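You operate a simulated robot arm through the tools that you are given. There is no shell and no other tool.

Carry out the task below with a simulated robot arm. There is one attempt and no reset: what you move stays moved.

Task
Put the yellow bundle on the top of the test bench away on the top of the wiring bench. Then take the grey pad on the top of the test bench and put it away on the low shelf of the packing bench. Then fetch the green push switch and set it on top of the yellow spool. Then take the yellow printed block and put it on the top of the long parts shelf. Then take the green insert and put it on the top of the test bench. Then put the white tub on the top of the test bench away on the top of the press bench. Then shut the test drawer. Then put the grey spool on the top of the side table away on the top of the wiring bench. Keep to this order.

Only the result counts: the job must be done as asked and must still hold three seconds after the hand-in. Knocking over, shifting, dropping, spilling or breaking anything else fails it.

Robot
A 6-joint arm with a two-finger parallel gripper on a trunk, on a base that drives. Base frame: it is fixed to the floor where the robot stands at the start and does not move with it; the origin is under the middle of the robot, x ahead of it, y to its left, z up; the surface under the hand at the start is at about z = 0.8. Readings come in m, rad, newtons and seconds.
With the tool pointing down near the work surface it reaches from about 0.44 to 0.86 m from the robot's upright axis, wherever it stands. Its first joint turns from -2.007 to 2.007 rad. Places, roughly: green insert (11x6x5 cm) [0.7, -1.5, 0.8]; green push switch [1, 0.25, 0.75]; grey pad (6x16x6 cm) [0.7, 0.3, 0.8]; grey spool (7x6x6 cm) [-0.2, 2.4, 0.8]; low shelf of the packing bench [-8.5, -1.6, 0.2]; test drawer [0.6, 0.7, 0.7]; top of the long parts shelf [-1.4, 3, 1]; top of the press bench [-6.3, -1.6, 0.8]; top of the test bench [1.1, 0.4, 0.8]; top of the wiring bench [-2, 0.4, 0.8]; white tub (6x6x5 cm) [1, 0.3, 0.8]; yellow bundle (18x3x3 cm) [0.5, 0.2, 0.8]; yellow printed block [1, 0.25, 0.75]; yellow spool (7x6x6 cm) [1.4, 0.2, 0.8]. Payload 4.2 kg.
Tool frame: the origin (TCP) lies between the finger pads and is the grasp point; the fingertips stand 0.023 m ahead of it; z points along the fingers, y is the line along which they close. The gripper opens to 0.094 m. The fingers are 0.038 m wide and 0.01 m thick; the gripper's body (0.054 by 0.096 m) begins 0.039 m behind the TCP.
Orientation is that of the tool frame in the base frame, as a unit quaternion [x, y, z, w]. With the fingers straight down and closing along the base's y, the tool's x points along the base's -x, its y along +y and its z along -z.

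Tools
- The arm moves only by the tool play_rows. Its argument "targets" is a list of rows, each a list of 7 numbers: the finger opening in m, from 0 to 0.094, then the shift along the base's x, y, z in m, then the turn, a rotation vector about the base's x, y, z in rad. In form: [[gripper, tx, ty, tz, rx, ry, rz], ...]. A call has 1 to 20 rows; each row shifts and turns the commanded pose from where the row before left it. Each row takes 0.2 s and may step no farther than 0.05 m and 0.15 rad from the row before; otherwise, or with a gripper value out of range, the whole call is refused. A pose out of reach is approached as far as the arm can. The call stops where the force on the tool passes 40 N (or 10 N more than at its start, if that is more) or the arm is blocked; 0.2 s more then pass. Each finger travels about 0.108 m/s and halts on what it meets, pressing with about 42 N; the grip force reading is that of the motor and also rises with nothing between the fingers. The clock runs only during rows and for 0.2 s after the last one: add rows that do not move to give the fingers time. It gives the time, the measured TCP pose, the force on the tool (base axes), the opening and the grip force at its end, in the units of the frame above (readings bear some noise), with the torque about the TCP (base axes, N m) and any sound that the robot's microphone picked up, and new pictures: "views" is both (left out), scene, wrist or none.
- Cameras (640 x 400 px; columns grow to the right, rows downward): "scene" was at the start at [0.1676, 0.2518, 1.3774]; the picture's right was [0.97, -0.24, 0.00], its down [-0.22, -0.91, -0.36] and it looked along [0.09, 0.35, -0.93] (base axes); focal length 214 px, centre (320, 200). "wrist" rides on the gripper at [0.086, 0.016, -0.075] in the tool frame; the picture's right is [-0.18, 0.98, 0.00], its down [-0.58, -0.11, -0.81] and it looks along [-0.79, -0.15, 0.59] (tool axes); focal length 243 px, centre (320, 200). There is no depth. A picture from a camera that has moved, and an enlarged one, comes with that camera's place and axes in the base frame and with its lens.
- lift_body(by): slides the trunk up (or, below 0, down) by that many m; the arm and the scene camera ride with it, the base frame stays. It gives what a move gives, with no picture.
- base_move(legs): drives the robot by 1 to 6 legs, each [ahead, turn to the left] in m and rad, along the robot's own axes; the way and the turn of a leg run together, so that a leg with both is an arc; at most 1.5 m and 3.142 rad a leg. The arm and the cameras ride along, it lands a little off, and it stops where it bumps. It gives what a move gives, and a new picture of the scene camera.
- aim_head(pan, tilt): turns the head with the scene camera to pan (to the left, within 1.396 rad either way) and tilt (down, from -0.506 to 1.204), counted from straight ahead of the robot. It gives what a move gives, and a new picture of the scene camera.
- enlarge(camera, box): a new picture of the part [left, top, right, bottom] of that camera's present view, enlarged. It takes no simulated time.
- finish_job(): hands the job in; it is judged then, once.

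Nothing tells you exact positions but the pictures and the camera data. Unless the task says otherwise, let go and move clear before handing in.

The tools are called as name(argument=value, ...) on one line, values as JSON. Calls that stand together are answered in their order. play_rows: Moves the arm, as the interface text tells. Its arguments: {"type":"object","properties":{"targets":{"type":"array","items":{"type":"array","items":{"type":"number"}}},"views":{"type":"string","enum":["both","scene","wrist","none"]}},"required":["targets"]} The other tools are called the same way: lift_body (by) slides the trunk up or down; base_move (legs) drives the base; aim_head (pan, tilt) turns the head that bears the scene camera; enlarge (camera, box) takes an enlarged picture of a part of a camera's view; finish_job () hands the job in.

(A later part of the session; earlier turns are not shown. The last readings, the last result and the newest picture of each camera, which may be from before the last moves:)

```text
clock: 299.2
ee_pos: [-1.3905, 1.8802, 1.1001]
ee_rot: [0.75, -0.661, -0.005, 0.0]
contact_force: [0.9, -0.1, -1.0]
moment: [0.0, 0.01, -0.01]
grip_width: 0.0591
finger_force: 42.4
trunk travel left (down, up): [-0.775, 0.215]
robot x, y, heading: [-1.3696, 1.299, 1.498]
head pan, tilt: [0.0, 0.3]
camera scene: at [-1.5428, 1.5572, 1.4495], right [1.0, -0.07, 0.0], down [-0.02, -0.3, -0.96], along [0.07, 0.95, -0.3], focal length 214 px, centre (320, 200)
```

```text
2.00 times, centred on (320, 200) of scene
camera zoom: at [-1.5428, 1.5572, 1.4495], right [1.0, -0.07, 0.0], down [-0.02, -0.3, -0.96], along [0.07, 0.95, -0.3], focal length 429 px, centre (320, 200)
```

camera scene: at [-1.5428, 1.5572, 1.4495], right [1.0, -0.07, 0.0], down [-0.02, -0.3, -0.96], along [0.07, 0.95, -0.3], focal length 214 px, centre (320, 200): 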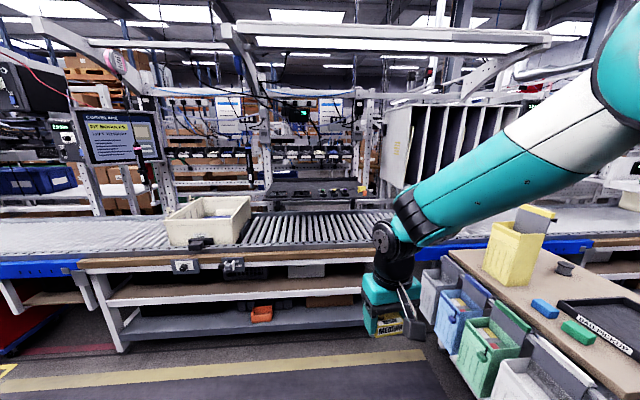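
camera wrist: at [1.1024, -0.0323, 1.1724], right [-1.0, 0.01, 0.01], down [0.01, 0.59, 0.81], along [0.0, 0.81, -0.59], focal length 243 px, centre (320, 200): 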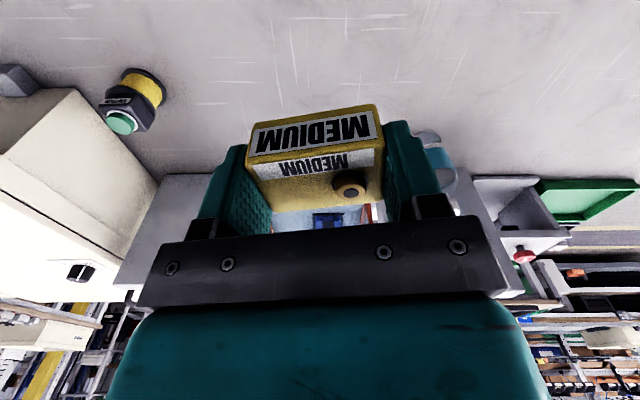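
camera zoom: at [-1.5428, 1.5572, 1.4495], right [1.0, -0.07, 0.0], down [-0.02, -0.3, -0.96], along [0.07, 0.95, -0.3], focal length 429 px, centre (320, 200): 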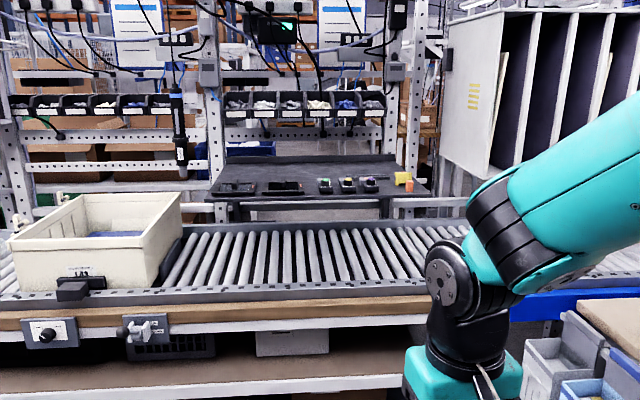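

enlarge(camera="scene", box=[250, 165, 390, 225])

```text
4.57 times, centred on (320, 195) of scene
camera zoom: at [-1.5428, 1.5572, 1.4495], right [1.0, -0.07, 0.0], down [-0.02, -0.3, -0.96], along [0.07, 0.95, -0.3], focal length 980 px, centre (320, 223)
```

zoom: 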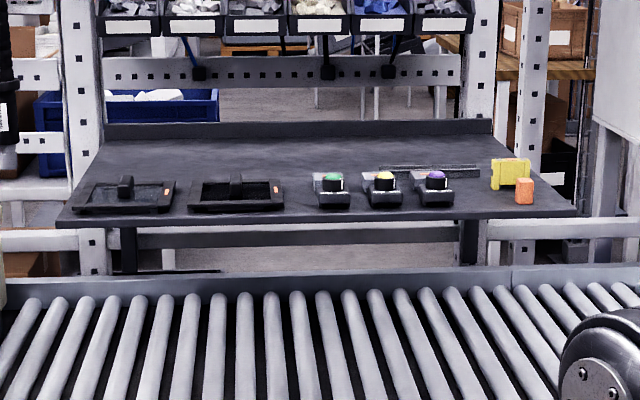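

The shelf (front edge y≈3.04, z≈1.0) has a free pocket at about (-1.16, 3.11) between the purple-top device and the orange piece. Driving closer.

base_move(legs=[[0, 0.02], [0.8, 0], [0, 0.05]])

aim_head(pan=-0.2, tilt=0.5)

```text
clock: 304.2
ee_pos: [-1.3834, 2.6751, 1.0987]
ee_rot: [0.771, -0.636, -0.004, 0.0]
contact_force: [-0.5, -0.1, 0.0]
moment: [0.03, 0.01, 0.02]
grip_width: 0.0594
finger_force: 41.9
trunk travel left (down, up): [-0.775, 0.215]
robot x, y, heading: [-1.3282, 2.0922, 1.564]
head pan, tilt: [0.0, 0.3]
camera scene: at [-1.5151, 2.342, 1.4495], right [1.0, -0.01, 0.0], down [0.0, -0.3, -0.96], along [0.01, 0.96, -0.3], focal length 214 px, centre (320, 200)
```

scene: 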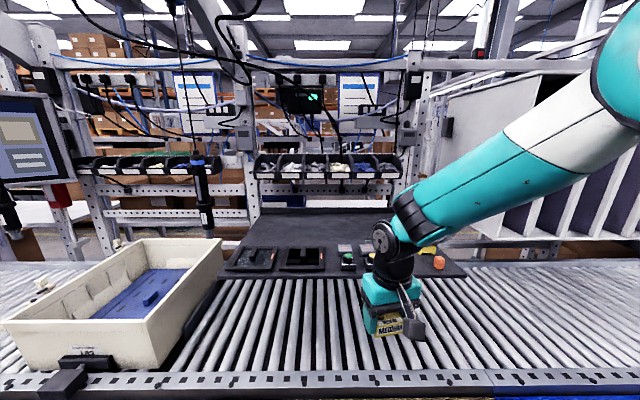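

```text
clock: 304.9
ee_pos: [-1.3836, 2.6751, 1.0992]
ee_rot: [0.772, -0.636, -0.006, -0.001]
contact_force: [0.4, -0.3, -0.8]
moment: [-0.01, 0.04, 0.01]
grip_width: 0.0593
finger_force: 41.9
trunk travel left (down, up): [-0.775, 0.215]
robot x, y, heading: [-1.3267, 2.092, 1.564]
head pan, tilt: [-0.201, 0.499]
camera scene: at [-1.497, 2.3377, 1.4311], right [0.98, -0.21, 0.0], down [-0.1, -0.47, -0.88], along [0.18, 0.86, -0.48], focal length 214 px, centre (320, 200)
```

scene: 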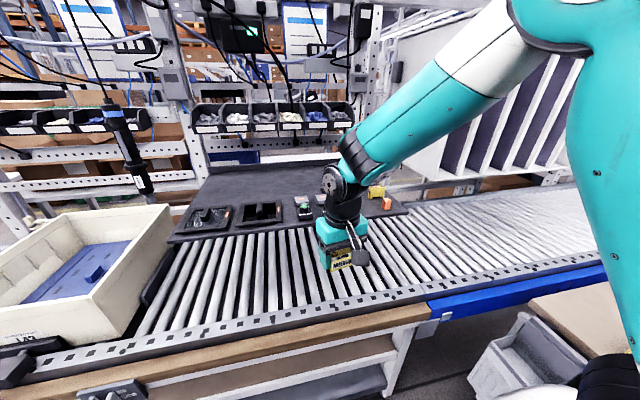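

Triangulating two views puts the shelf top at z≈1.047 with its front edge at y≈2.885; pocket centre ≈(-1.20, 2.955). Raising the trunk and moving a bit closer.

lift_body(by=0.12)

base_move(legs=[[0.12, 0]])

play_rows(targets=[[0.04, 0, 0, 0, 0, 0, 0.138], [0.04, 0, 0, 0, 0, 0, 0.138], [0.04, 0, 0, 0, 0, 0, 0.138], [0.04, 0, 0, 0, 0, 0, 0.138], [0.04, 0, 0, 0, 0, 0, 0.138], [0.04, 0, 0, 0, 0, 0, 0.138], [0.04, 0, 0, 0, 0, 0, 0.138], [0.04, 0, 0, 0, 0, 0, 0.138], [0.04, 0, 0, 0, 0, 0, 0.138], [0.04, 0, 0, 0, 0, 0, 0.138], [0.04, 0, 0, 0, 0, 0, 0]])

```text
clock: 306.4
ee_pos: [-1.3831, 2.6745, 1.2202]
ee_rot: [0.772, -0.635, -0.005, -0.002]
contact_force: [-0.2, -0.3, -1.5]
moment: [0.02, -0.02, -0.02]
grip_width: 0.0594
finger_force: 41.9
trunk travel left (down, up): [-0.895, 0.095]
robot x, y, heading: [-1.3248, 2.0916, 1.564]
head pan, tilt: [-0.201, 0.499]
```

```text
clock: 307.7
ee_pos: [-1.3819, 2.7942, 1.2198]
ee_rot: [0.772, -0.636, -0.004, -0.001]
contact_force: [0.1, -0.4, -1.3]
moment: [0.02, -0.01, 0.02]
grip_width: 0.0594
finger_force: 41.8
trunk travel left (down, up): [-0.895, 0.095]
robot x, y, heading: [-1.3241, 2.2126, 1.565]
head pan, tilt: [-0.201, 0.499]
camera scene: at [-1.496, 2.4568, 1.5511], right [0.98, -0.21, 0.0], down [-0.1, -0.47, -0.88], along [0.18, 0.86, -0.48], focal length 214 px, centre (320, 200)
```

scene: 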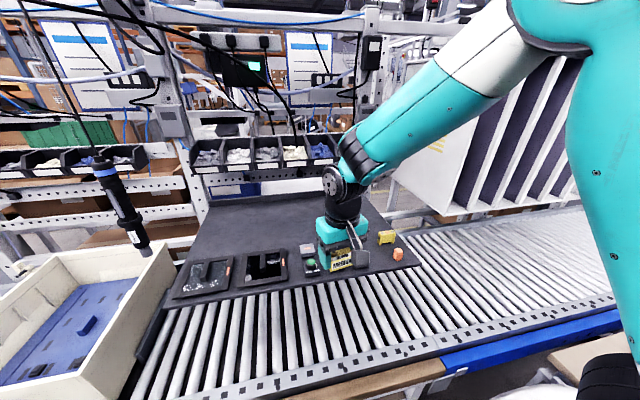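

```text
clock: 310.1
ee_pos: [-1.3826, 2.7943, 1.219]
ee_rot: [1.0, 0.002, -0.005, 0.003]
contact_force: [-0.3, 0.6, -0.7]
moment: [-0.02, 0.04, 0.0]
grip_width: 0.0593
finger_force: 42.0
trunk travel left (down, up): [-0.895, 0.095]
robot x, y, heading: [-1.3264, 2.2097, 1.56]
head pan, tilt: [-0.201, 0.499]
camera scene: at [-1.496, 2.457, 1.5511], right [0.98, -0.21, 0.0], down [-0.1, -0.47, -0.88], along [0.18, 0.86, -0.48], focal length 214 px, centre (320, 200)
camera wrist: at [-1.2933, 2.7779, 1.2924], right [-0.18, -0.98, 0.01], down [-0.57, 0.11, 0.81], along [-0.8, 0.14, -0.59], focal length 243 px, centre (320, 200)
```

scene: 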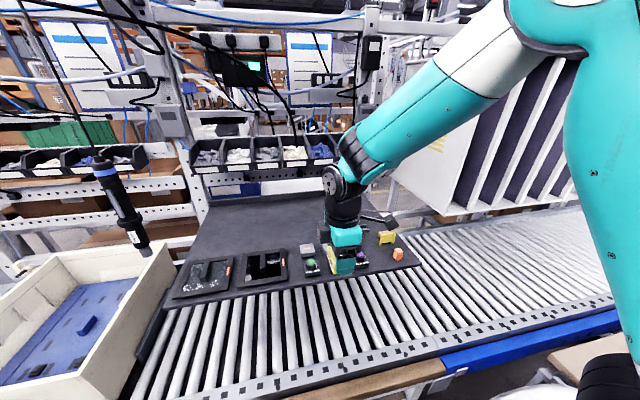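
wrist: 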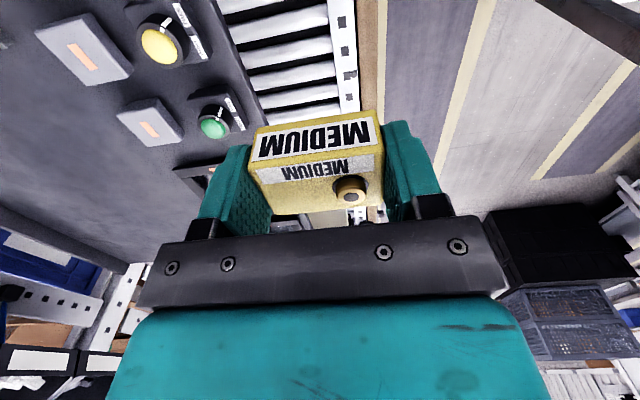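

enlarge(camera="scene", box=[270, 200, 430, 300])

```text
4.00 times, centred on (350, 250) of scene
camera zoom: at [-1.496, 2.457, 1.5511], right [0.98, -0.21, 0.0], down [-0.1, -0.47, -0.88], along [0.18, 0.86, -0.48], focal length 858 px, centre (200, 0)
```

zoom: 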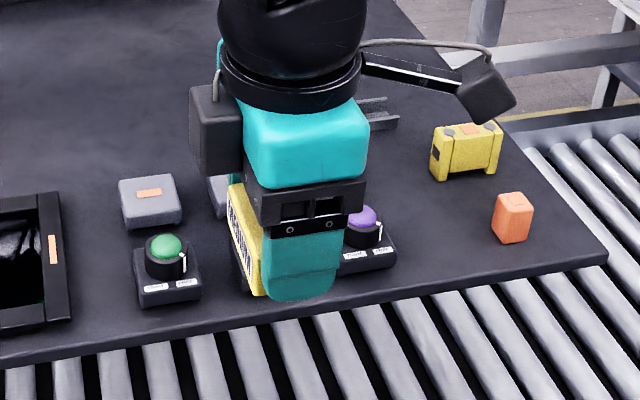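

Pocket refined to about (-1.20, 2.935). Moving the block above it.

play_rows(targets=[[0.04, 0.0365, 0.028, 0, 0, 0, 0], [0.04, 0.0365, 0.028, 0, 0, 0, 0], [0.04, 0.0365, 0.028, 0, 0, 0, 0], [0.04, 0.0365, 0.028, 0, 0, 0, 0], [0.04, 0.0365, 0.0285, 0, 0, 0, 0], [0.04, 0, 0, -0.03, 0, 0, 0], [0.04, 0, 0, -0.03, 0, 0, 0], [0.04, 0, 0, 0, 0, 0, 0]])

enlarge(camera="scene", box=[310, 200, 430, 285])

```text
clock: 311.9
ee_pos: [-1.199, 2.9369, 1.1603]
ee_rot: [1.0, 0.001, -0.004, 0.003]
contact_force: [-1.1, 0.1, -1.1]
moment: [0.02, 0.05, 0.03]
grip_width: 0.0592
finger_force: 42.3
trunk travel left (down, up): [-0.895, 0.095]
robot x, y, heading: [-1.3235, 2.2104, 1.558]
head pan, tilt: [-0.201, 0.499]
camera scene: at [-1.4959, 2.4571, 1.5511], right [0.98, -0.21, 0.0], down [-0.1, -0.47, -0.88], along [0.18, 0.86, -0.48], focal length 214 px, centre (320, 200)
camera wrist: at [-1.1107, 2.9197, 1.2329], right [-0.18, -0.98, 0.01], down [-0.57, 0.11, 0.81], along [-0.8, 0.14, -0.59], focal length 243 px, centre (320, 200)
```

scene: 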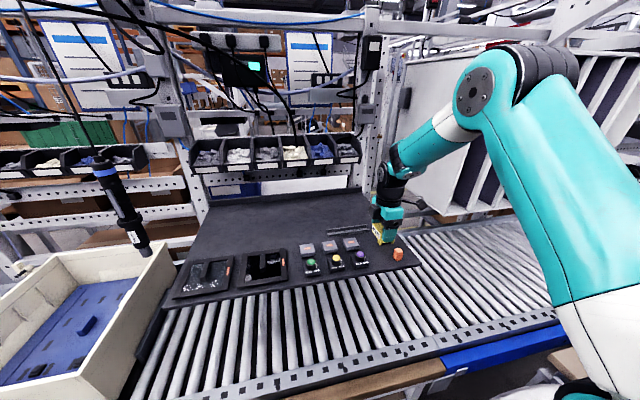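
wrist: 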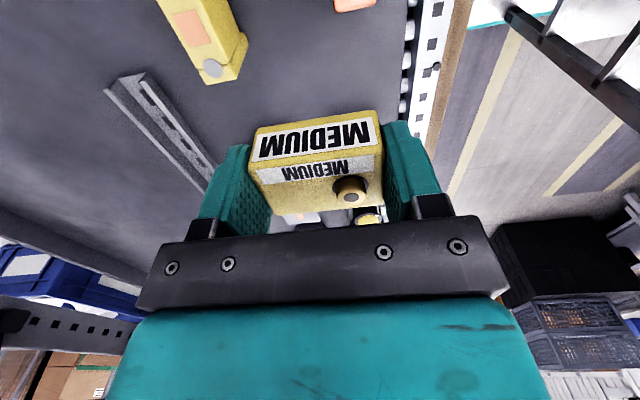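

```text
4.71 times, centred on (370, 242) of scene
camera zoom: at [-1.4959, 2.4571, 1.5511], right [0.98, -0.21, 0.0], down [-0.1, -0.47, -0.88], along [0.18, 0.86, -0.48], focal length 1009 px, centre (85, 0)
```

zoom: 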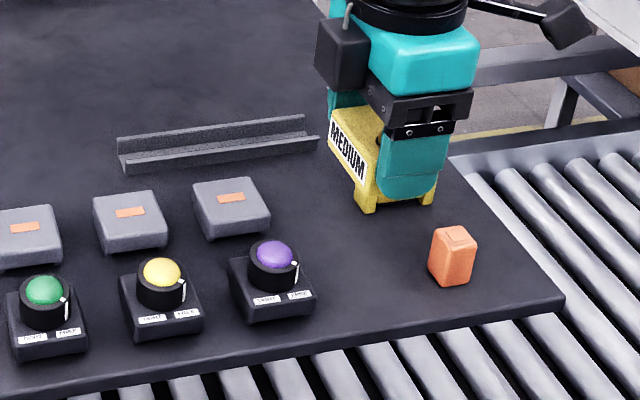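

play_rows(targets=[[0.04, 0.003, -0.002, -0.03, 0, 0, 0], [0.04, 0, 0, -0.03, 0, 0, 0], [0.04, 0, 0, -0.012, 0, 0, 0], [0.04, 0, 0, 0, 0, 0, 0]], views="wrist")

enlarge(camera="scene", box=[310, 200, 430, 285])

```text
clock: 312.9
ee_pos: [-1.1977, 2.9331, 1.0883]
ee_rot: [1.0, 0.001, -0.005, 0.003]
contact_force: [0.2, 0.3, -0.4]
moment: [0.0, 0.02, -0.01]
grip_width: 0.0594
finger_force: 41.6
trunk travel left (down, up): [-0.895, 0.095]
robot x, y, heading: [-1.3219, 2.2106, 1.568]
head pan, tilt: [-0.201, 0.499]
camera wrist: at [-1.1081, 2.9166, 1.161], right [-0.18, -0.98, 0.01], down [-0.57, 0.11, 0.81], along [-0.8, 0.14, -0.59], focal length 243 px, centre (320, 200)
```

wrist: 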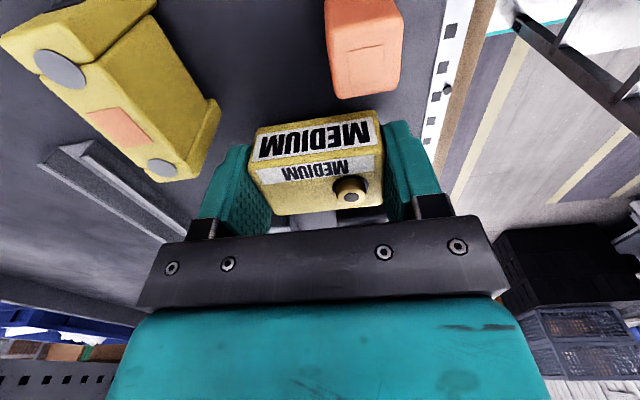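

```text
4.71 times, centred on (370, 242) of scene
camera zoom: at [-1.4959, 2.457, 1.5511], right [0.98, -0.21, 0.0], down [-0.1, -0.47, -0.88], along [0.18, 0.86, -0.48], focal length 1009 px, centre (85, 0)
```

zoom: 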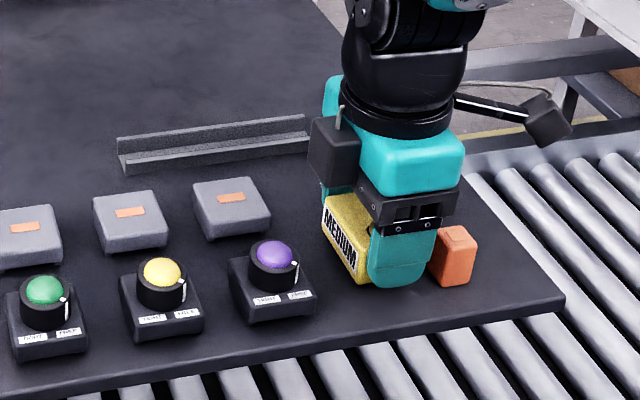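

play_rows(targets=[[0.04, -0.002, 0, -0.005, 0, 0, 0], [0.04, 0, 0, -0.004, 0, 0, 0], [0.04, 0, 0, -0.003, 0, 0, 0], [0.04, 0, 0, 0, 0, 0, 0]], views="none")

enlarge(camera="scene", box=[310, 200, 430, 285])

```text
clock: 313.9
ee_pos: [-1.198, 2.9339, 1.0765]
ee_rot: [1.0, 0.0, -0.005, 0.001]
contact_force: [0.6, -3.5, 21.6]
moment: [0.26, 0.12, 0.03]
grip_width: 0.0591
finger_force: 42.3
trunk travel left (down, up): [-0.895, 0.095]
robot x, y, heading: [-1.3208, 2.2108, 1.562]
head pan, tilt: [-0.201, 0.499]
```

```text
4.71 times, centred on (370, 242) of scene
camera zoom: at [-1.496, 2.4558, 1.5516], right [0.98, -0.21, 0.0], down [-0.1, -0.47, -0.88], along [0.18, 0.86, -0.48], focal length 1009 px, centre (85, 0)
```

zoom: 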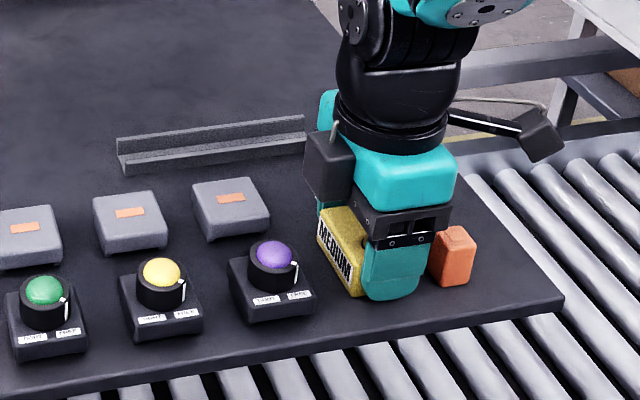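

play_rows(targets=[[0.062, 0, 0, 0.001, 0, 0, 0], [0.068, 0, 0, 0, 0, 0, 0], [0.072, 0, 0, 0, 0, 0, 0], [0.072, 0, 0, 0, 0, 0, 0]], views="wrist")

play_rows(targets=[[0.072, 0, 0, 0.01, 0, 0, 0], [0.072, 0, 0, 0.02, 0, 0, 0], [0.072, 0, 0, 0.04, 0, 0, 0], [0.072, 0, 0, 0.04, 0, 0, 0], [0.072, 0, 0, 0.03, 0, 0, 0], [0.072, -0.02, -0.04, 0, 0, 0, 0], [0.072, -0.02, -0.04, 0, 0, 0, 0], [0.072, -0.02, -0.04, 0, 0, 0, 0], [0.072, 0, 0, 0, 0, 0, 0]])

enlarge(camera="scene", box=[310, 200, 430, 285])

```text
clock: 314.9
ee_pos: [-1.2001, 2.9319, 1.0758]
ee_rot: [1.0, 0.001, -0.005, 0.002]
contact_force: [0.3, 0.3, -0.1]
moment: [-0.01, -0.02, 0.05]
grip_width: 0.0721
finger_force: 0.1
trunk travel left (down, up): [-0.895, 0.095]
robot x, y, heading: [-1.3239, 2.2128, 1.566]
head pan, tilt: [-0.201, 0.499]
camera wrist: at [-1.1103, 2.9159, 1.1492], right [-0.18, -0.98, 0.01], down [-0.57, 0.11, 0.81], along [-0.8, 0.14, -0.59], focal length 243 px, centre (320, 200)
```

wrist: 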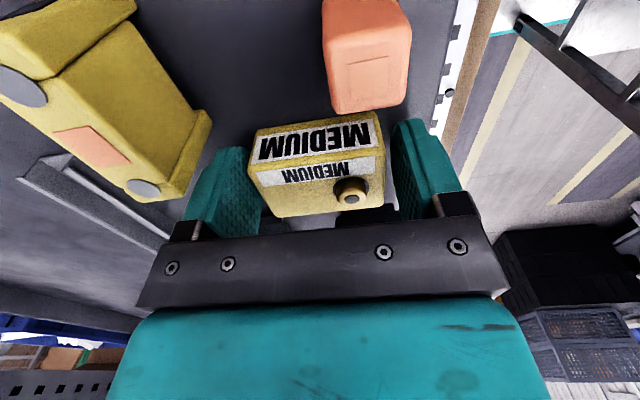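

```text
clock: 316.9
ee_pos: [-1.2598, 2.8131, 1.2159]
ee_rot: [1.0, 0.001, -0.005, 0.002]
contact_force: [-0.2, -0.3, 0.7]
moment: [-0.03, 0.01, 0.03]
grip_width: 0.0721
finger_force: 0.0
trunk travel left (down, up): [-0.895, 0.095]
robot x, y, heading: [-1.3264, 2.2113, 1.564]
head pan, tilt: [-0.201, 0.499]
camera scene: at [-1.496, 2.4569, 1.5511], right [0.98, -0.21, 0.0], down [-0.1, -0.47, -0.88], along [0.18, 0.86, -0.48], focal length 214 px, centre (320, 200)
camera wrist: at [-1.1713, 2.7959, 1.2892], right [-0.18, -0.98, 0.01], down [-0.57, 0.11, 0.81], along [-0.8, 0.14, -0.59], focal length 243 px, centre (320, 200)
```

scene: 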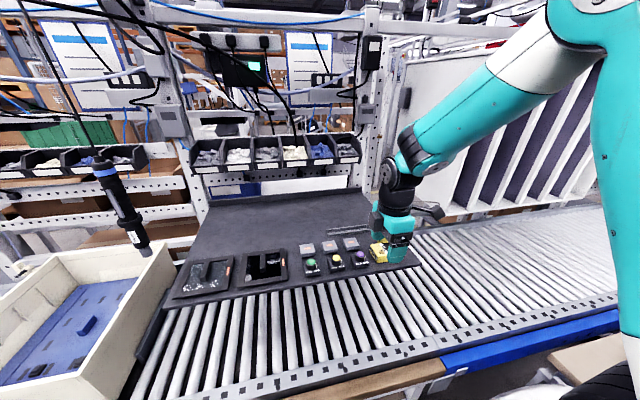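
wrist: 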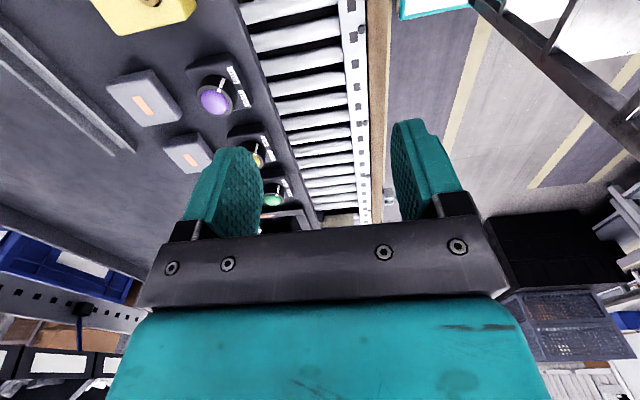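

```text
4.71 times, centred on (370, 242) of scene
camera zoom: at [-1.496, 2.4569, 1.5511], right [0.98, -0.21, 0.0], down [-0.1, -0.47, -0.88], along [0.18, 0.86, -0.48], focal length 1009 px, centre (85, 0)
```

zoom: 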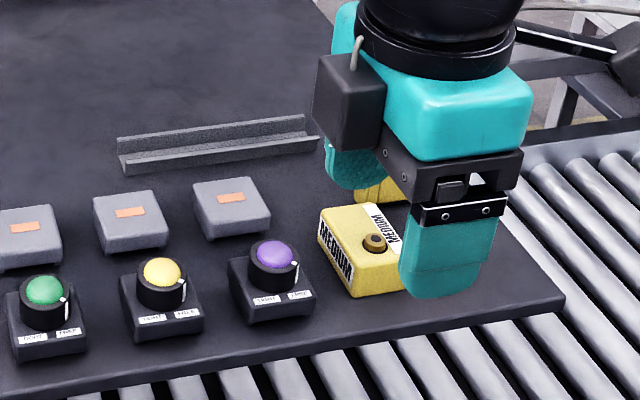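

Block is placed cleanly in the pocket. Turning the hand back, then backing away and heading for the green insert.

base_move(legs=[[-0.9, 0]])

play_rows(targets=[[0.072, 0, 0, 0, 0, 0, -0.145], [0.072, 0, 0, 0, 0, 0, -0.145], [0.072, 0, 0, 0, 0, 0, -0.145], [0.072, 0, 0, 0, 0, 0, -0.145], [0.072, 0, 0, 0, 0, 0, -0.145], [0.072, 0, 0, 0, 0, 0, -0.145], [0.072, 0, 0, 0, 0, 0, -0.145], [0.072, 0, 0, 0, 0, 0, -0.145], [0.072, 0, 0, 0, 0, 0, -0.145], [0.072, 0, 0, 0, 0, 0, -0.145], [0.072, 0, 0, 0, 0, 0, -0.12], [0.072, 0, 0, 0, 0, 0, 0]], views="none")

lift_body(by=-0.12)

base_move(legs=[[0, -1.562], [1.1, 0], [0, -1.571]])

```text
clock: 321.6
ee_pos: [-1.2676, 1.9234, 1.2159]
ee_rot: [1.0, 0.004, -0.004, 0.002]
contact_force: [-0.5, 0.0, -0.8]
moment: [0.02, 0.0, 0.0]
grip_width: 0.0717
finger_force: 0.0
trunk travel left (down, up): [-0.895, 0.095]
robot x, y, heading: [-1.327, 1.3215, 1.565]
head pan, tilt: [-0.201, 0.499]
camera scene: at [-1.5015, 1.5661, 1.5511], right [0.98, -0.2, 0.0], down [-0.1, -0.47, -0.88], along [0.18, 0.86, -0.48], focal length 214 px, centre (320, 200)
```

scene: 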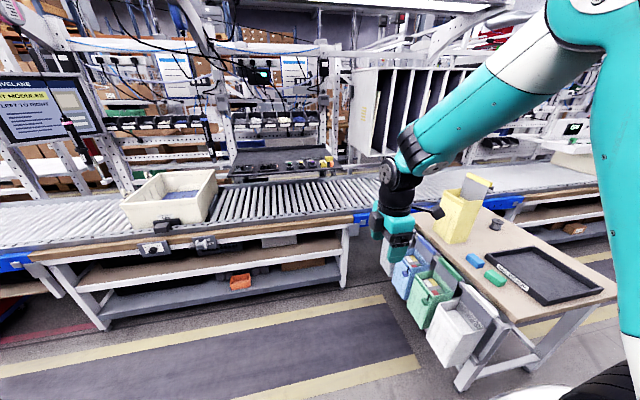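

```text
clock: 324.1
ee_pos: [-1.2687, 1.9229, 1.2169]
ee_rot: [0.709, -0.705, -0.005, 0.0]
contact_force: [-0.5, 0.1, 1.0]
moment: [0.01, 0.01, 0.0]
grip_width: 0.0718
finger_force: 0.1
trunk travel left (down, up): [-0.895, 0.095]
robot x, y, heading: [-1.3322, 1.3219, 1.572]
head pan, tilt: [-0.201, 0.499]
```

```text
clock: 325.6
ee_pos: [-1.2682, 1.9229, 1.0964]
ee_rot: [0.71, -0.704, -0.005, -0.001]
contact_force: [0.4, -0.4, -0.2]
moment: [-0.02, 0.02, -0.04]
grip_width: 0.0721
finger_force: 0.0
trunk travel left (down, up): [-0.775, 0.215]
robot x, y, heading: [-1.3301, 1.3201, 1.569]
head pan, tilt: [-0.201, 0.499]
```

```text
clock: 338.9
ee_pos: [-0.295, 0.7106, 1.0954]
ee_rot: [0.706, 0.708, -0.001, 0.005]
contact_force: [0.0, 0.0, -0.8]
moment: [0.01, 0.04, 0.03]
grip_width: 0.072
finger_force: 0.1
trunk travel left (down, up): [-0.775, 0.215]
robot x, y, heading: [-0.2288, 1.3141, -1.579]
head pan, tilt: [-0.201, 0.499]
camera scene: at [-0.0532, 1.0714, 1.4311], right [-0.98, 0.21, 0.0], down [0.1, 0.47, -0.88], along [-0.18, -0.86, -0.48], focal length 214 px, centre (320, 200)
```

scene: 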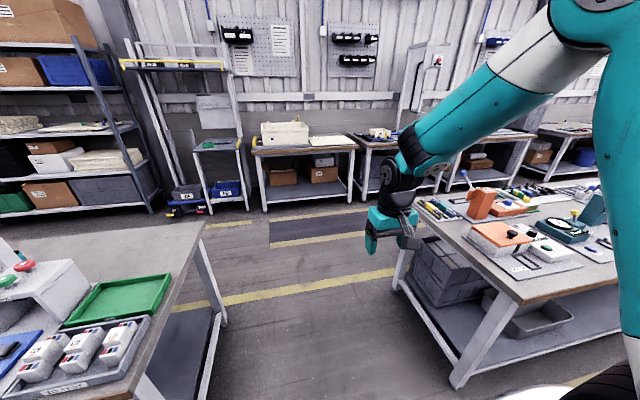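

base_move(legs=[[0.95, 0], [0.9, 0], [0, 1.578], [0.95, 0]])

aim_head(pan=-1.2, tilt=0.45)

```text
clock: 356.6
ee_pos: [1.3545, -0.5216, 1.0956]
ee_rot: [-0.027, 1.0, 0.002, 0.004]
contact_force: [1.1, -0.6, -0.4]
moment: [-0.01, 0.0, 0.0]
grip_width: 0.0721
finger_force: 0.0
trunk travel left (down, up): [-0.775, 0.215]
robot x, y, heading: [0.7521, -0.4898, 0.044]
head pan, tilt: [-0.201, 0.499]
camera scene: at [0.9858, -0.299, 1.4311], right [-0.15, -0.99, 0.0], down [-0.47, 0.07, -0.88], along [0.87, -0.14, -0.48], focal length 214 px, centre (320, 200)
```

scene: 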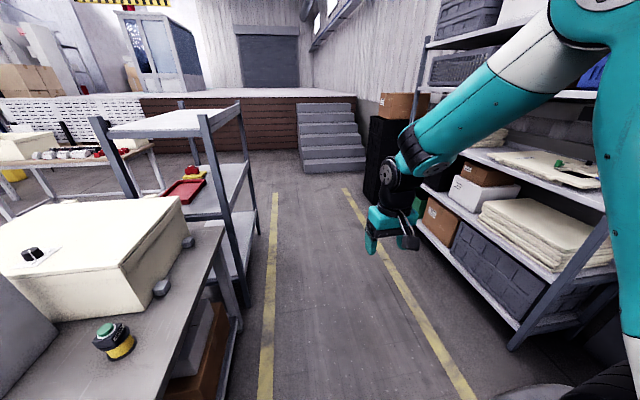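

```text
clock: 357.9
ee_pos: [1.3531, -0.5211, 1.0965]
ee_rot: [-0.027, 1.0, 0.002, 0.004]
contact_force: [0.0, 1.2, -0.5]
moment: [0.02, -0.01, 0.02]
grip_width: 0.072
finger_force: 0.0
trunk travel left (down, up): [-0.775, 0.215]
robot x, y, heading: [0.7509, -0.4909, 0.047]
head pan, tilt: [-1.201, 0.45]
camera scene: at [0.9331, -0.369, 1.4356], right [-0.91, -0.4, 0.0], down [-0.18, 0.4, -0.9], along [0.36, -0.82, -0.44], focal length 214 px, centre (320, 200)
```

scene: 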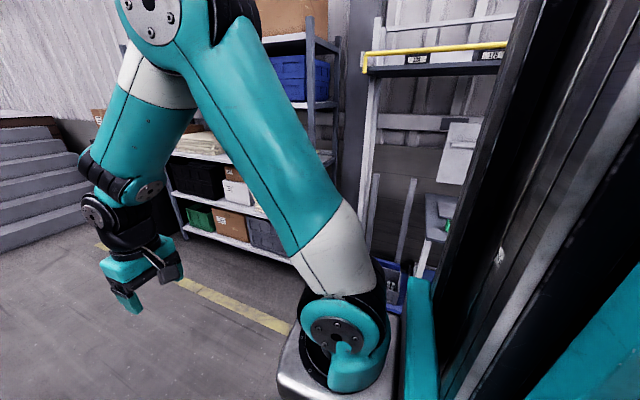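

base_move(legs=[[0, -1.618]])

aim_head(pan=0.0, tilt=0.5)

enlarge(camera="scene", box=[220, 150, 460, 300])

```text
clock: 362.2
ee_pos: [0.6909, -1.0896, 1.0959]
ee_rot: [0.704, 0.71, -0.001, 0.006]
contact_force: [-0.1, -0.4, 0.8]
moment: [0.01, 0.0, 0.05]
grip_width: 0.072
finger_force: 0.0
trunk travel left (down, up): [-0.775, 0.215]
robot x, y, heading: [0.7539, -0.4892, -1.574]
head pan, tilt: [-1.201, 0.45]
camera scene: at [0.8616, -0.6722, 1.4356], right [-0.36, 0.93, 0.0], down [0.41, 0.16, -0.9], along [-0.84, -0.32, -0.44], focal length 214 px, centre (320, 200)
```

scene: 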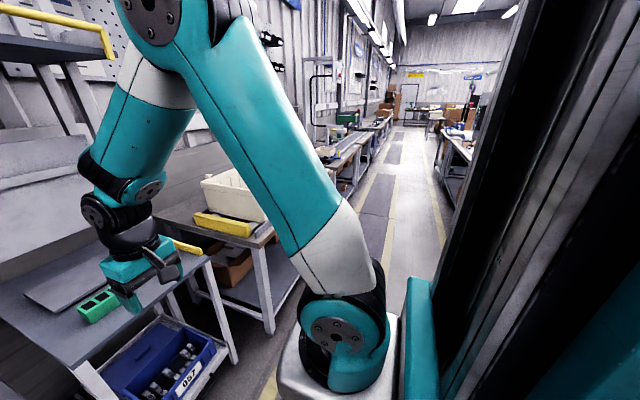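

```text
clock: 363.6
ee_pos: [0.6899, -1.0897, 1.0959]
ee_rot: [0.705, 0.709, -0.001, 0.005]
contact_force: [0.5, 0.7, -1.1]
moment: [-0.04, -0.02, -0.01]
grip_width: 0.0721
finger_force: 0.0
trunk travel left (down, up): [-0.775, 0.215]
robot x, y, heading: [0.7496, -0.4888, -1.573]
head pan, tilt: [0.0, 0.499]
camera scene: at [0.9471, -0.7301, 1.4311], right [-1.0, 0.0, 0.0], down [0.0, 0.48, -0.88], along [0.0, -0.88, -0.48], focal length 214 px, centre (320, 200)
```

scene: 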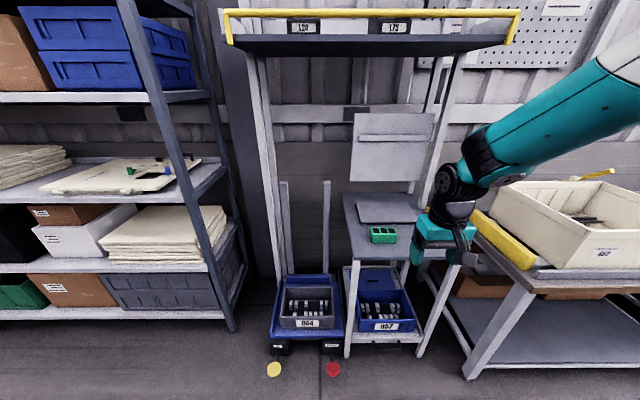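

```text
2.67 times, centred on (340, 225) of scene
camera zoom: at [0.9471, -0.7301, 1.4311], right [-1.0, 0.0, 0.0], down [0.0, 0.48, -0.88], along [0.0, -0.88, -0.48], focal length 572 px, centre (267, 133)
```

zoom: 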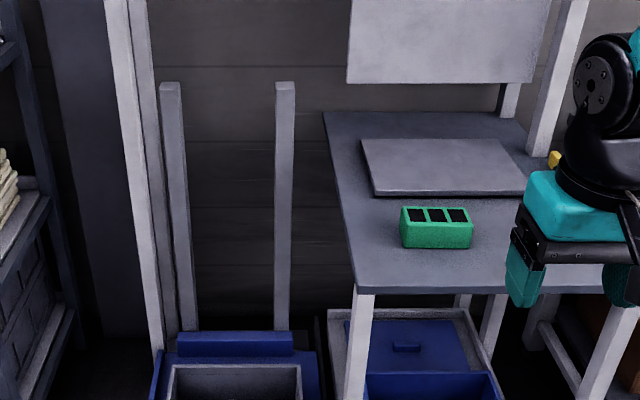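

play_rows(targets=[[0.094, 0, 0, 0, 0, 0, 0]], views="wrist")

aim_head(pan=-0.3, tilt=0.6)

enlarge(camera="scene", box=[220, 100, 460, 250])

```text
clock: 364.0
ee_pos: [0.689, -1.0894, 1.0948]
ee_rot: [0.704, 0.71, -0.002, 0.005]
contact_force: [0.1, -0.2, 0.0]
moment: [-0.01, 0.0, 0.0]
grip_width: 0.0942
finger_force: 0.0
trunk travel left (down, up): [-0.775, 0.215]
robot x, y, heading: [0.7552, -0.4914, -1.572]
head pan, tilt: [0.0, 0.499]
camera wrist: at [0.7064, -1.0039, 1.169], right [0.98, -0.18, 0.01], down [-0.11, -0.57, 0.81], along [-0.14, -0.8, -0.59], focal length 243 px, centre (320, 200)
```

wrist: 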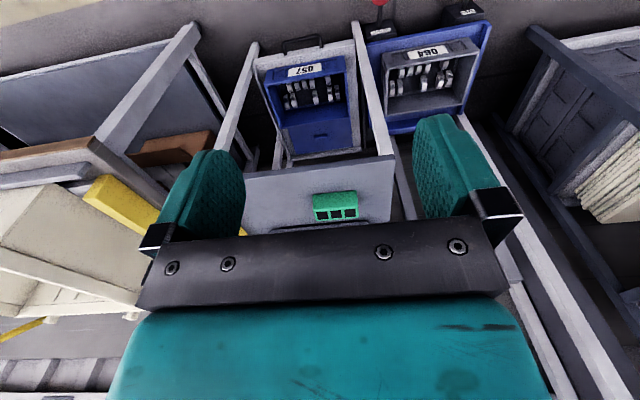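

```text
clock: 364.8
ee_pos: [0.6903, -1.0884, 1.0959]
ee_rot: [0.705, 0.71, -0.001, 0.005]
contact_force: [-0.5, 0.4, 0.1]
moment: [-0.02, 0.01, -0.02]
grip_width: 0.0939
finger_force: 0.0
trunk travel left (down, up): [-0.775, 0.215]
robot x, y, heading: [0.7498, -0.488, -1.573]
head pan, tilt: [-0.3, 0.6]
camera scene: at [0.9211, -0.7235, 1.422], right [-0.95, 0.3, 0.0], down [0.17, 0.54, -0.83], along [-0.25, -0.79, -0.56], focal length 214 px, centre (320, 200)
```

scene: 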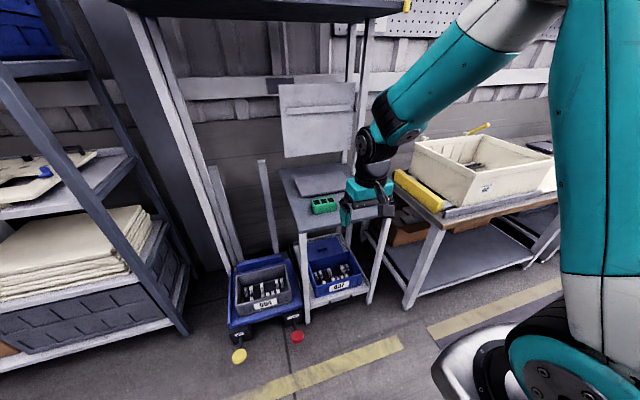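

```text
2.67 times, centred on (340, 175) of scene
camera zoom: at [0.9211, -0.7235, 1.422], right [-0.95, 0.3, 0.0], down [0.17, 0.54, -0.83], along [-0.25, -0.79, -0.56], focal length 572 px, centre (267, 267)
```

zoom: 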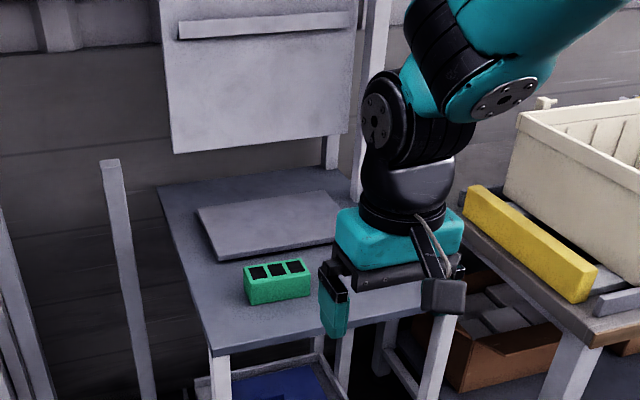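

The insert is at roughly (0.67, -1.44) on the small stand, its long axis along x. I'll come closer, turn the hand to close along y, and look again.

base_move(legs=[[0.2, 0]])

play_rows(targets=[[0.094, 0, 0, 0, 0, 0, 0.14], [0.094, 0, 0, 0, 0, 0, 0.14], [0.094, 0, 0, 0, 0, 0, 0.14], [0.094, 0, 0, 0, 0, 0, 0.14], [0.094, 0, 0, 0, 0, 0, 0.14], [0.094, 0, 0, 0, 0, 0, 0.14], [0.094, 0, 0, 0, 0, 0, 0.14], [0.094, 0, 0, 0, 0, 0, 0.14], [0.094, 0, 0, 0, 0, 0, 0.14], [0.094, 0, 0, 0, 0, 0, 0.14], [0.094, 0, 0, 0, 0, 0, 0.14], [0.094, 0, 0, 0, 0, 0, 0.031], [0.094, 0, 0, 0, 0, 0, 0]])

enlarge(camera="scene", box=[270, 140, 430, 260])

```text
clock: 366.4
ee_pos: [0.6913, -1.2926, 1.0956]
ee_rot: [0.704, 0.71, -0.001, 0.006]
contact_force: [-0.2, -0.3, -0.4]
moment: [-0.05, 0.01, 0.01]
grip_width: 0.0937
finger_force: 0.0
trunk travel left (down, up): [-0.775, 0.215]
robot x, y, heading: [0.748, -0.6877, -1.572]
head pan, tilt: [-0.3, 0.6]
camera scene: at [0.9213, -0.926, 1.422], right [-0.96, 0.3, 0.0], down [0.17, 0.54, -0.83], along [-0.24, -0.79, -0.56], focal length 214 px, centre (320, 200)
```

scene: 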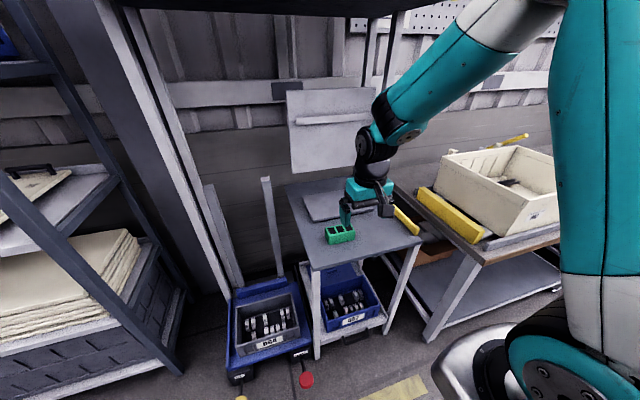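

```text
clock: 369.2
ee_pos: [0.6918, -1.2931, 1.0954]
ee_rot: [-0.005, 1.0, 0.003, 0.004]
contact_force: [0.1, -1.4, 0.9]
moment: [0.03, 0.01, -0.01]
grip_width: 0.0939
finger_force: 0.0
trunk travel left (down, up): [-0.775, 0.215]
robot x, y, heading: [0.7493, -0.6885, -1.573]
head pan, tilt: [-0.3, 0.6]
camera scene: at [0.9213, -0.926, 1.422], right [-0.96, 0.3, 0.0], down [0.17, 0.54, -0.83], along [-0.24, -0.79, -0.56], focal length 214 px, centre (320, 200)
camera wrist: at [0.6048, -1.2796, 1.1694], right [0.17, 0.98, 0.01], down [0.58, -0.11, 0.81], along [0.8, -0.14, -0.59], focal length 243 px, centre (320, 200)
```

scene: 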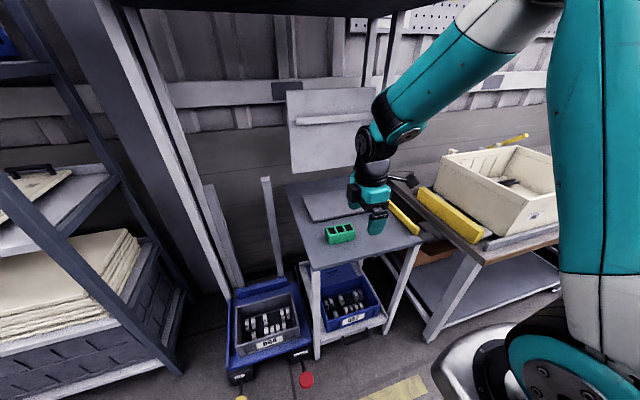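
wrist: 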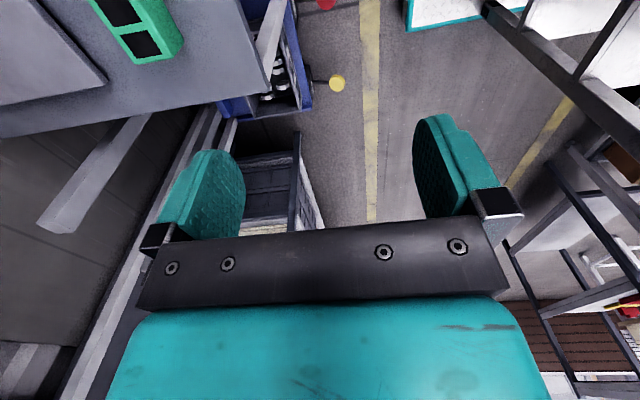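

```text
3.33 times, centred on (350, 200) of scene
camera zoom: at [0.9213, -0.926, 1.422], right [-0.96, 0.3, 0.0], down [0.17, 0.54, -0.83], along [-0.24, -0.79, -0.56], focal length 715 px, centre (220, 200)
```

zoom: 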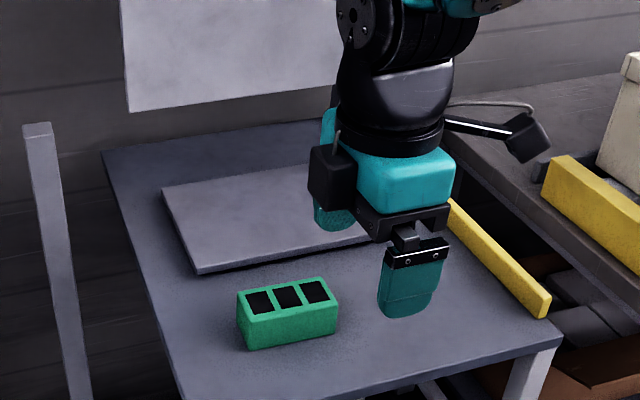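

The insert's top centre triangulates to (0.655, -1.508), z≈0.85 (stand top z≈0.80). Moving in a little and then above it.

base_move(legs=[[0.1, 0]])

play_rows(targets=[[0.094, -0.018, -0.04, 0, 0, 0, 0], [0.094, -0.018, -0.04, -0.01, 0, 0, 0], [0.094, 0, -0.03, -0.03, 0, 0, 0], [0.094, 0, 0, -0.04, 0, 0, 0], [0.094, 0, 0, -0.04, 0, 0, 0], [0.094, 0, 0, 0, 0, 0, 0]])

enlarge(camera="scene", box=[280, 180, 400, 270])

```text
clock: 370.4
ee_pos: [0.6892, -1.3946, 1.0961]
ee_rot: [-0.003, 1.0, 0.003, 0.005]
contact_force: [-1.3, 0.3, -0.1]
moment: [-0.02, 0.0, 0.01]
grip_width: 0.0944
finger_force: 0.0
trunk travel left (down, up): [-0.775, 0.215]
robot x, y, heading: [0.7497, -0.7934, -1.57]
head pan, tilt: [-0.3, 0.6]
camera scene: at [0.9211, -1.0273, 1.422], right [-0.95, 0.3, 0.0], down [0.17, 0.54, -0.83], along [-0.24, -0.79, -0.56], focal length 214 px, centre (320, 200)
```

scene: 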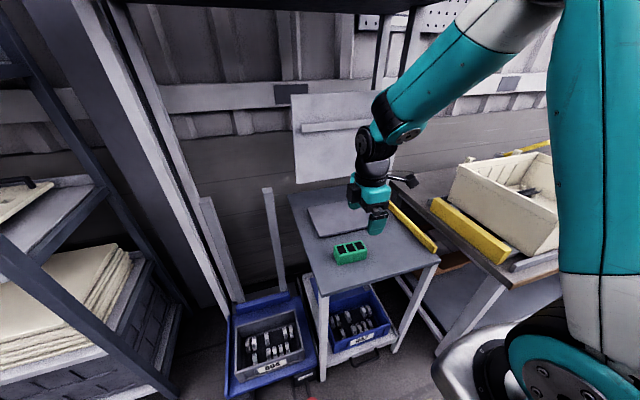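

```text
clock: 371.8
ee_pos: [0.6513, -1.5036, 0.9761]
ee_rot: [-0.004, 1.0, 0.003, 0.005]
contact_force: [0.7, -0.1, -0.1]
moment: [0.01, -0.02, -0.01]
grip_width: 0.0937
finger_force: 0.0
trunk travel left (down, up): [-0.775, 0.215]
robot x, y, heading: [0.7538, -0.795, -1.573]
head pan, tilt: [-0.3, 0.6]
camera scene: at [0.9211, -1.0273, 1.422], right [-0.95, 0.3, 0.0], down [0.17, 0.54, -0.83], along [-0.24, -0.79, -0.56], focal length 214 px, centre (320, 200)
camera wrist: at [0.5657, -1.4905, 1.0491], right [0.18, 0.98, 0.01], down [0.58, -0.11, 0.81], along [0.8, -0.14, -0.59], focal length 243 px, centre (320, 200)
```

scene: 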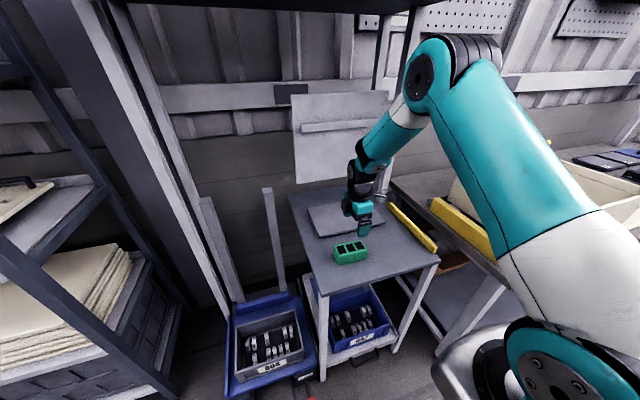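
wrist: 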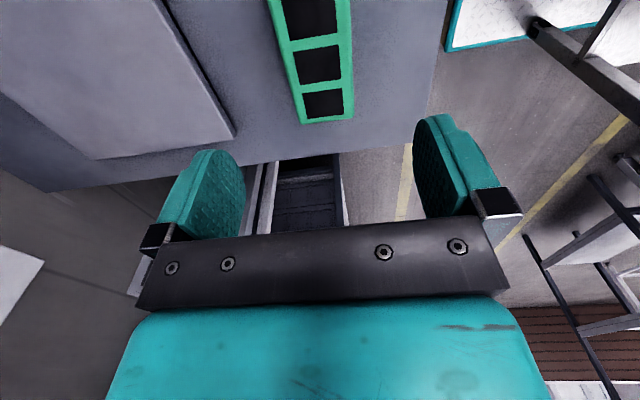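

```text
4.44 times, centred on (340, 225) of scene
camera zoom: at [0.9211, -1.0273, 1.422], right [-0.95, 0.3, 0.0], down [0.17, 0.54, -0.83], along [-0.24, -0.79, -0.56], focal length 953 px, centre (231, 89)
```

zoom: 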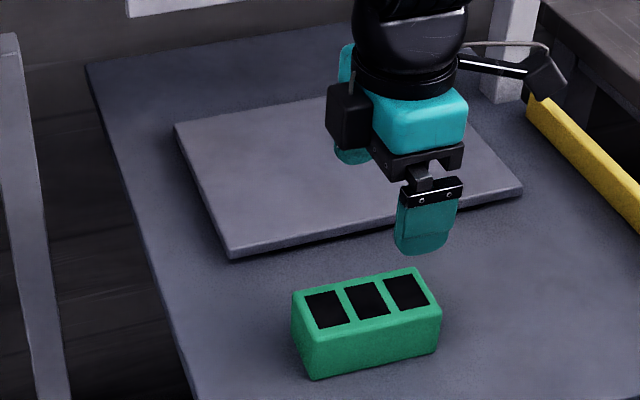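

play_rows(targets=[[0.094, 0.005, -0.004, -0.04, 0, 0, 0], [0.094, 0, 0, -0.04, 0, 0, 0], [0.094, 0, 0, -0.03, 0, 0, 0], [0.094, 0, 0, 0, 0, 0, 0]], views="wrist")

enlarge(camera="scene", box=[280, 180, 400, 270])

```text
clock: 372.8
ee_pos: [0.6578, -1.5075, 0.8662]
ee_rot: [-0.004, 1.0, 0.003, 0.005]
contact_force: [0.0, 0.3, 0.1]
moment: [-0.01, 0.01, 0.0]
grip_width: 0.094
finger_force: 0.0
trunk travel left (down, up): [-0.775, 0.215]
robot x, y, heading: [0.7499, -0.7941, -1.573]
head pan, tilt: [-0.3, 0.6]
camera wrist: at [0.5716, -1.4928, 0.9392], right [0.18, 0.98, 0.01], down [0.58, -0.11, 0.81], along [0.8, -0.14, -0.59], focal length 243 px, centre (320, 200)
```

wrist: 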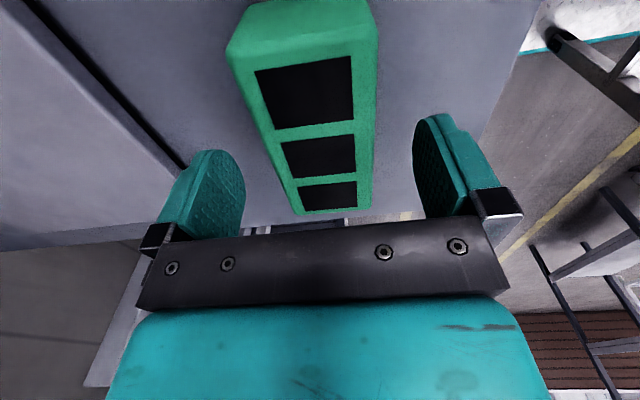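

```text
4.44 times, centred on (340, 225) of scene
camera zoom: at [0.9211, -1.0272, 1.422], right [-0.95, 0.3, 0.0], down [0.17, 0.54, -0.83], along [-0.24, -0.79, -0.56], focal length 953 px, centre (231, 89)
```

zoom: 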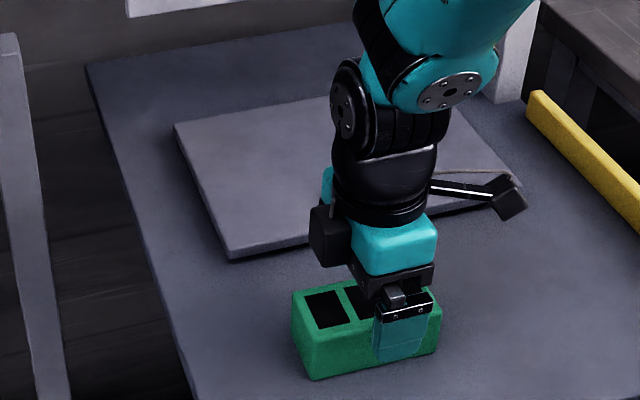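

play_rows(targets=[[0.094, 0, 0, -0.02, 0, 0, 0], [0.094, 0, 0, -0.014, 0, 0, 0], [0.094, 0, 0, 0, 0, 0, 0]], views="none")

play_rows(targets=[[0.08, 0, 0, 0, 0, 0, 0], [0.065, 0, 0, 0, 0, 0, 0], [0.05, 0, 0, 0, 0, 0, 0], [0.04, 0, 0, 0, 0, 0, 0], [0.04, 0, 0, 0, 0, 0, 0]], views="wrist")

```text
clock: 373.6
ee_pos: [0.6588, -1.507, 0.8312]
ee_rot: [-0.004, 1.0, 0.003, 0.004]
contact_force: [0.1, 0.7, -0.5]
moment: [-0.02, -0.03, 0.0]
grip_width: 0.0941
finger_force: 0.3
trunk travel left (down, up): [-0.775, 0.215]
robot x, y, heading: [0.7497, -0.7957, -1.571]
head pan, tilt: [-0.3, 0.6]
```

```text
clock: 374.8
ee_pos: [0.6598, -1.5066, 0.8328]
ee_rot: [-0.005, 1.0, 0.002, 0.004]
contact_force: [-0.4, 1.6, 1.2]
moment: [0.0, 0.04, -0.03]
grip_width: 0.0544
finger_force: 42.2
trunk travel left (down, up): [-0.775, 0.215]
robot x, y, heading: [0.7477, -0.7964, -1.573]
head pan, tilt: [-0.3, 0.6]
camera wrist: at [0.573, -1.4939, 0.9058], right [0.18, 0.98, 0.01], down [0.58, -0.11, 0.81], along [0.8, -0.14, -0.59], focal length 243 px, centre (320, 200)
```

wrist: 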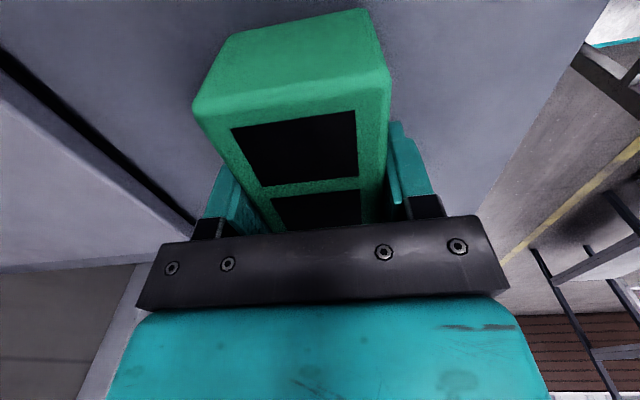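

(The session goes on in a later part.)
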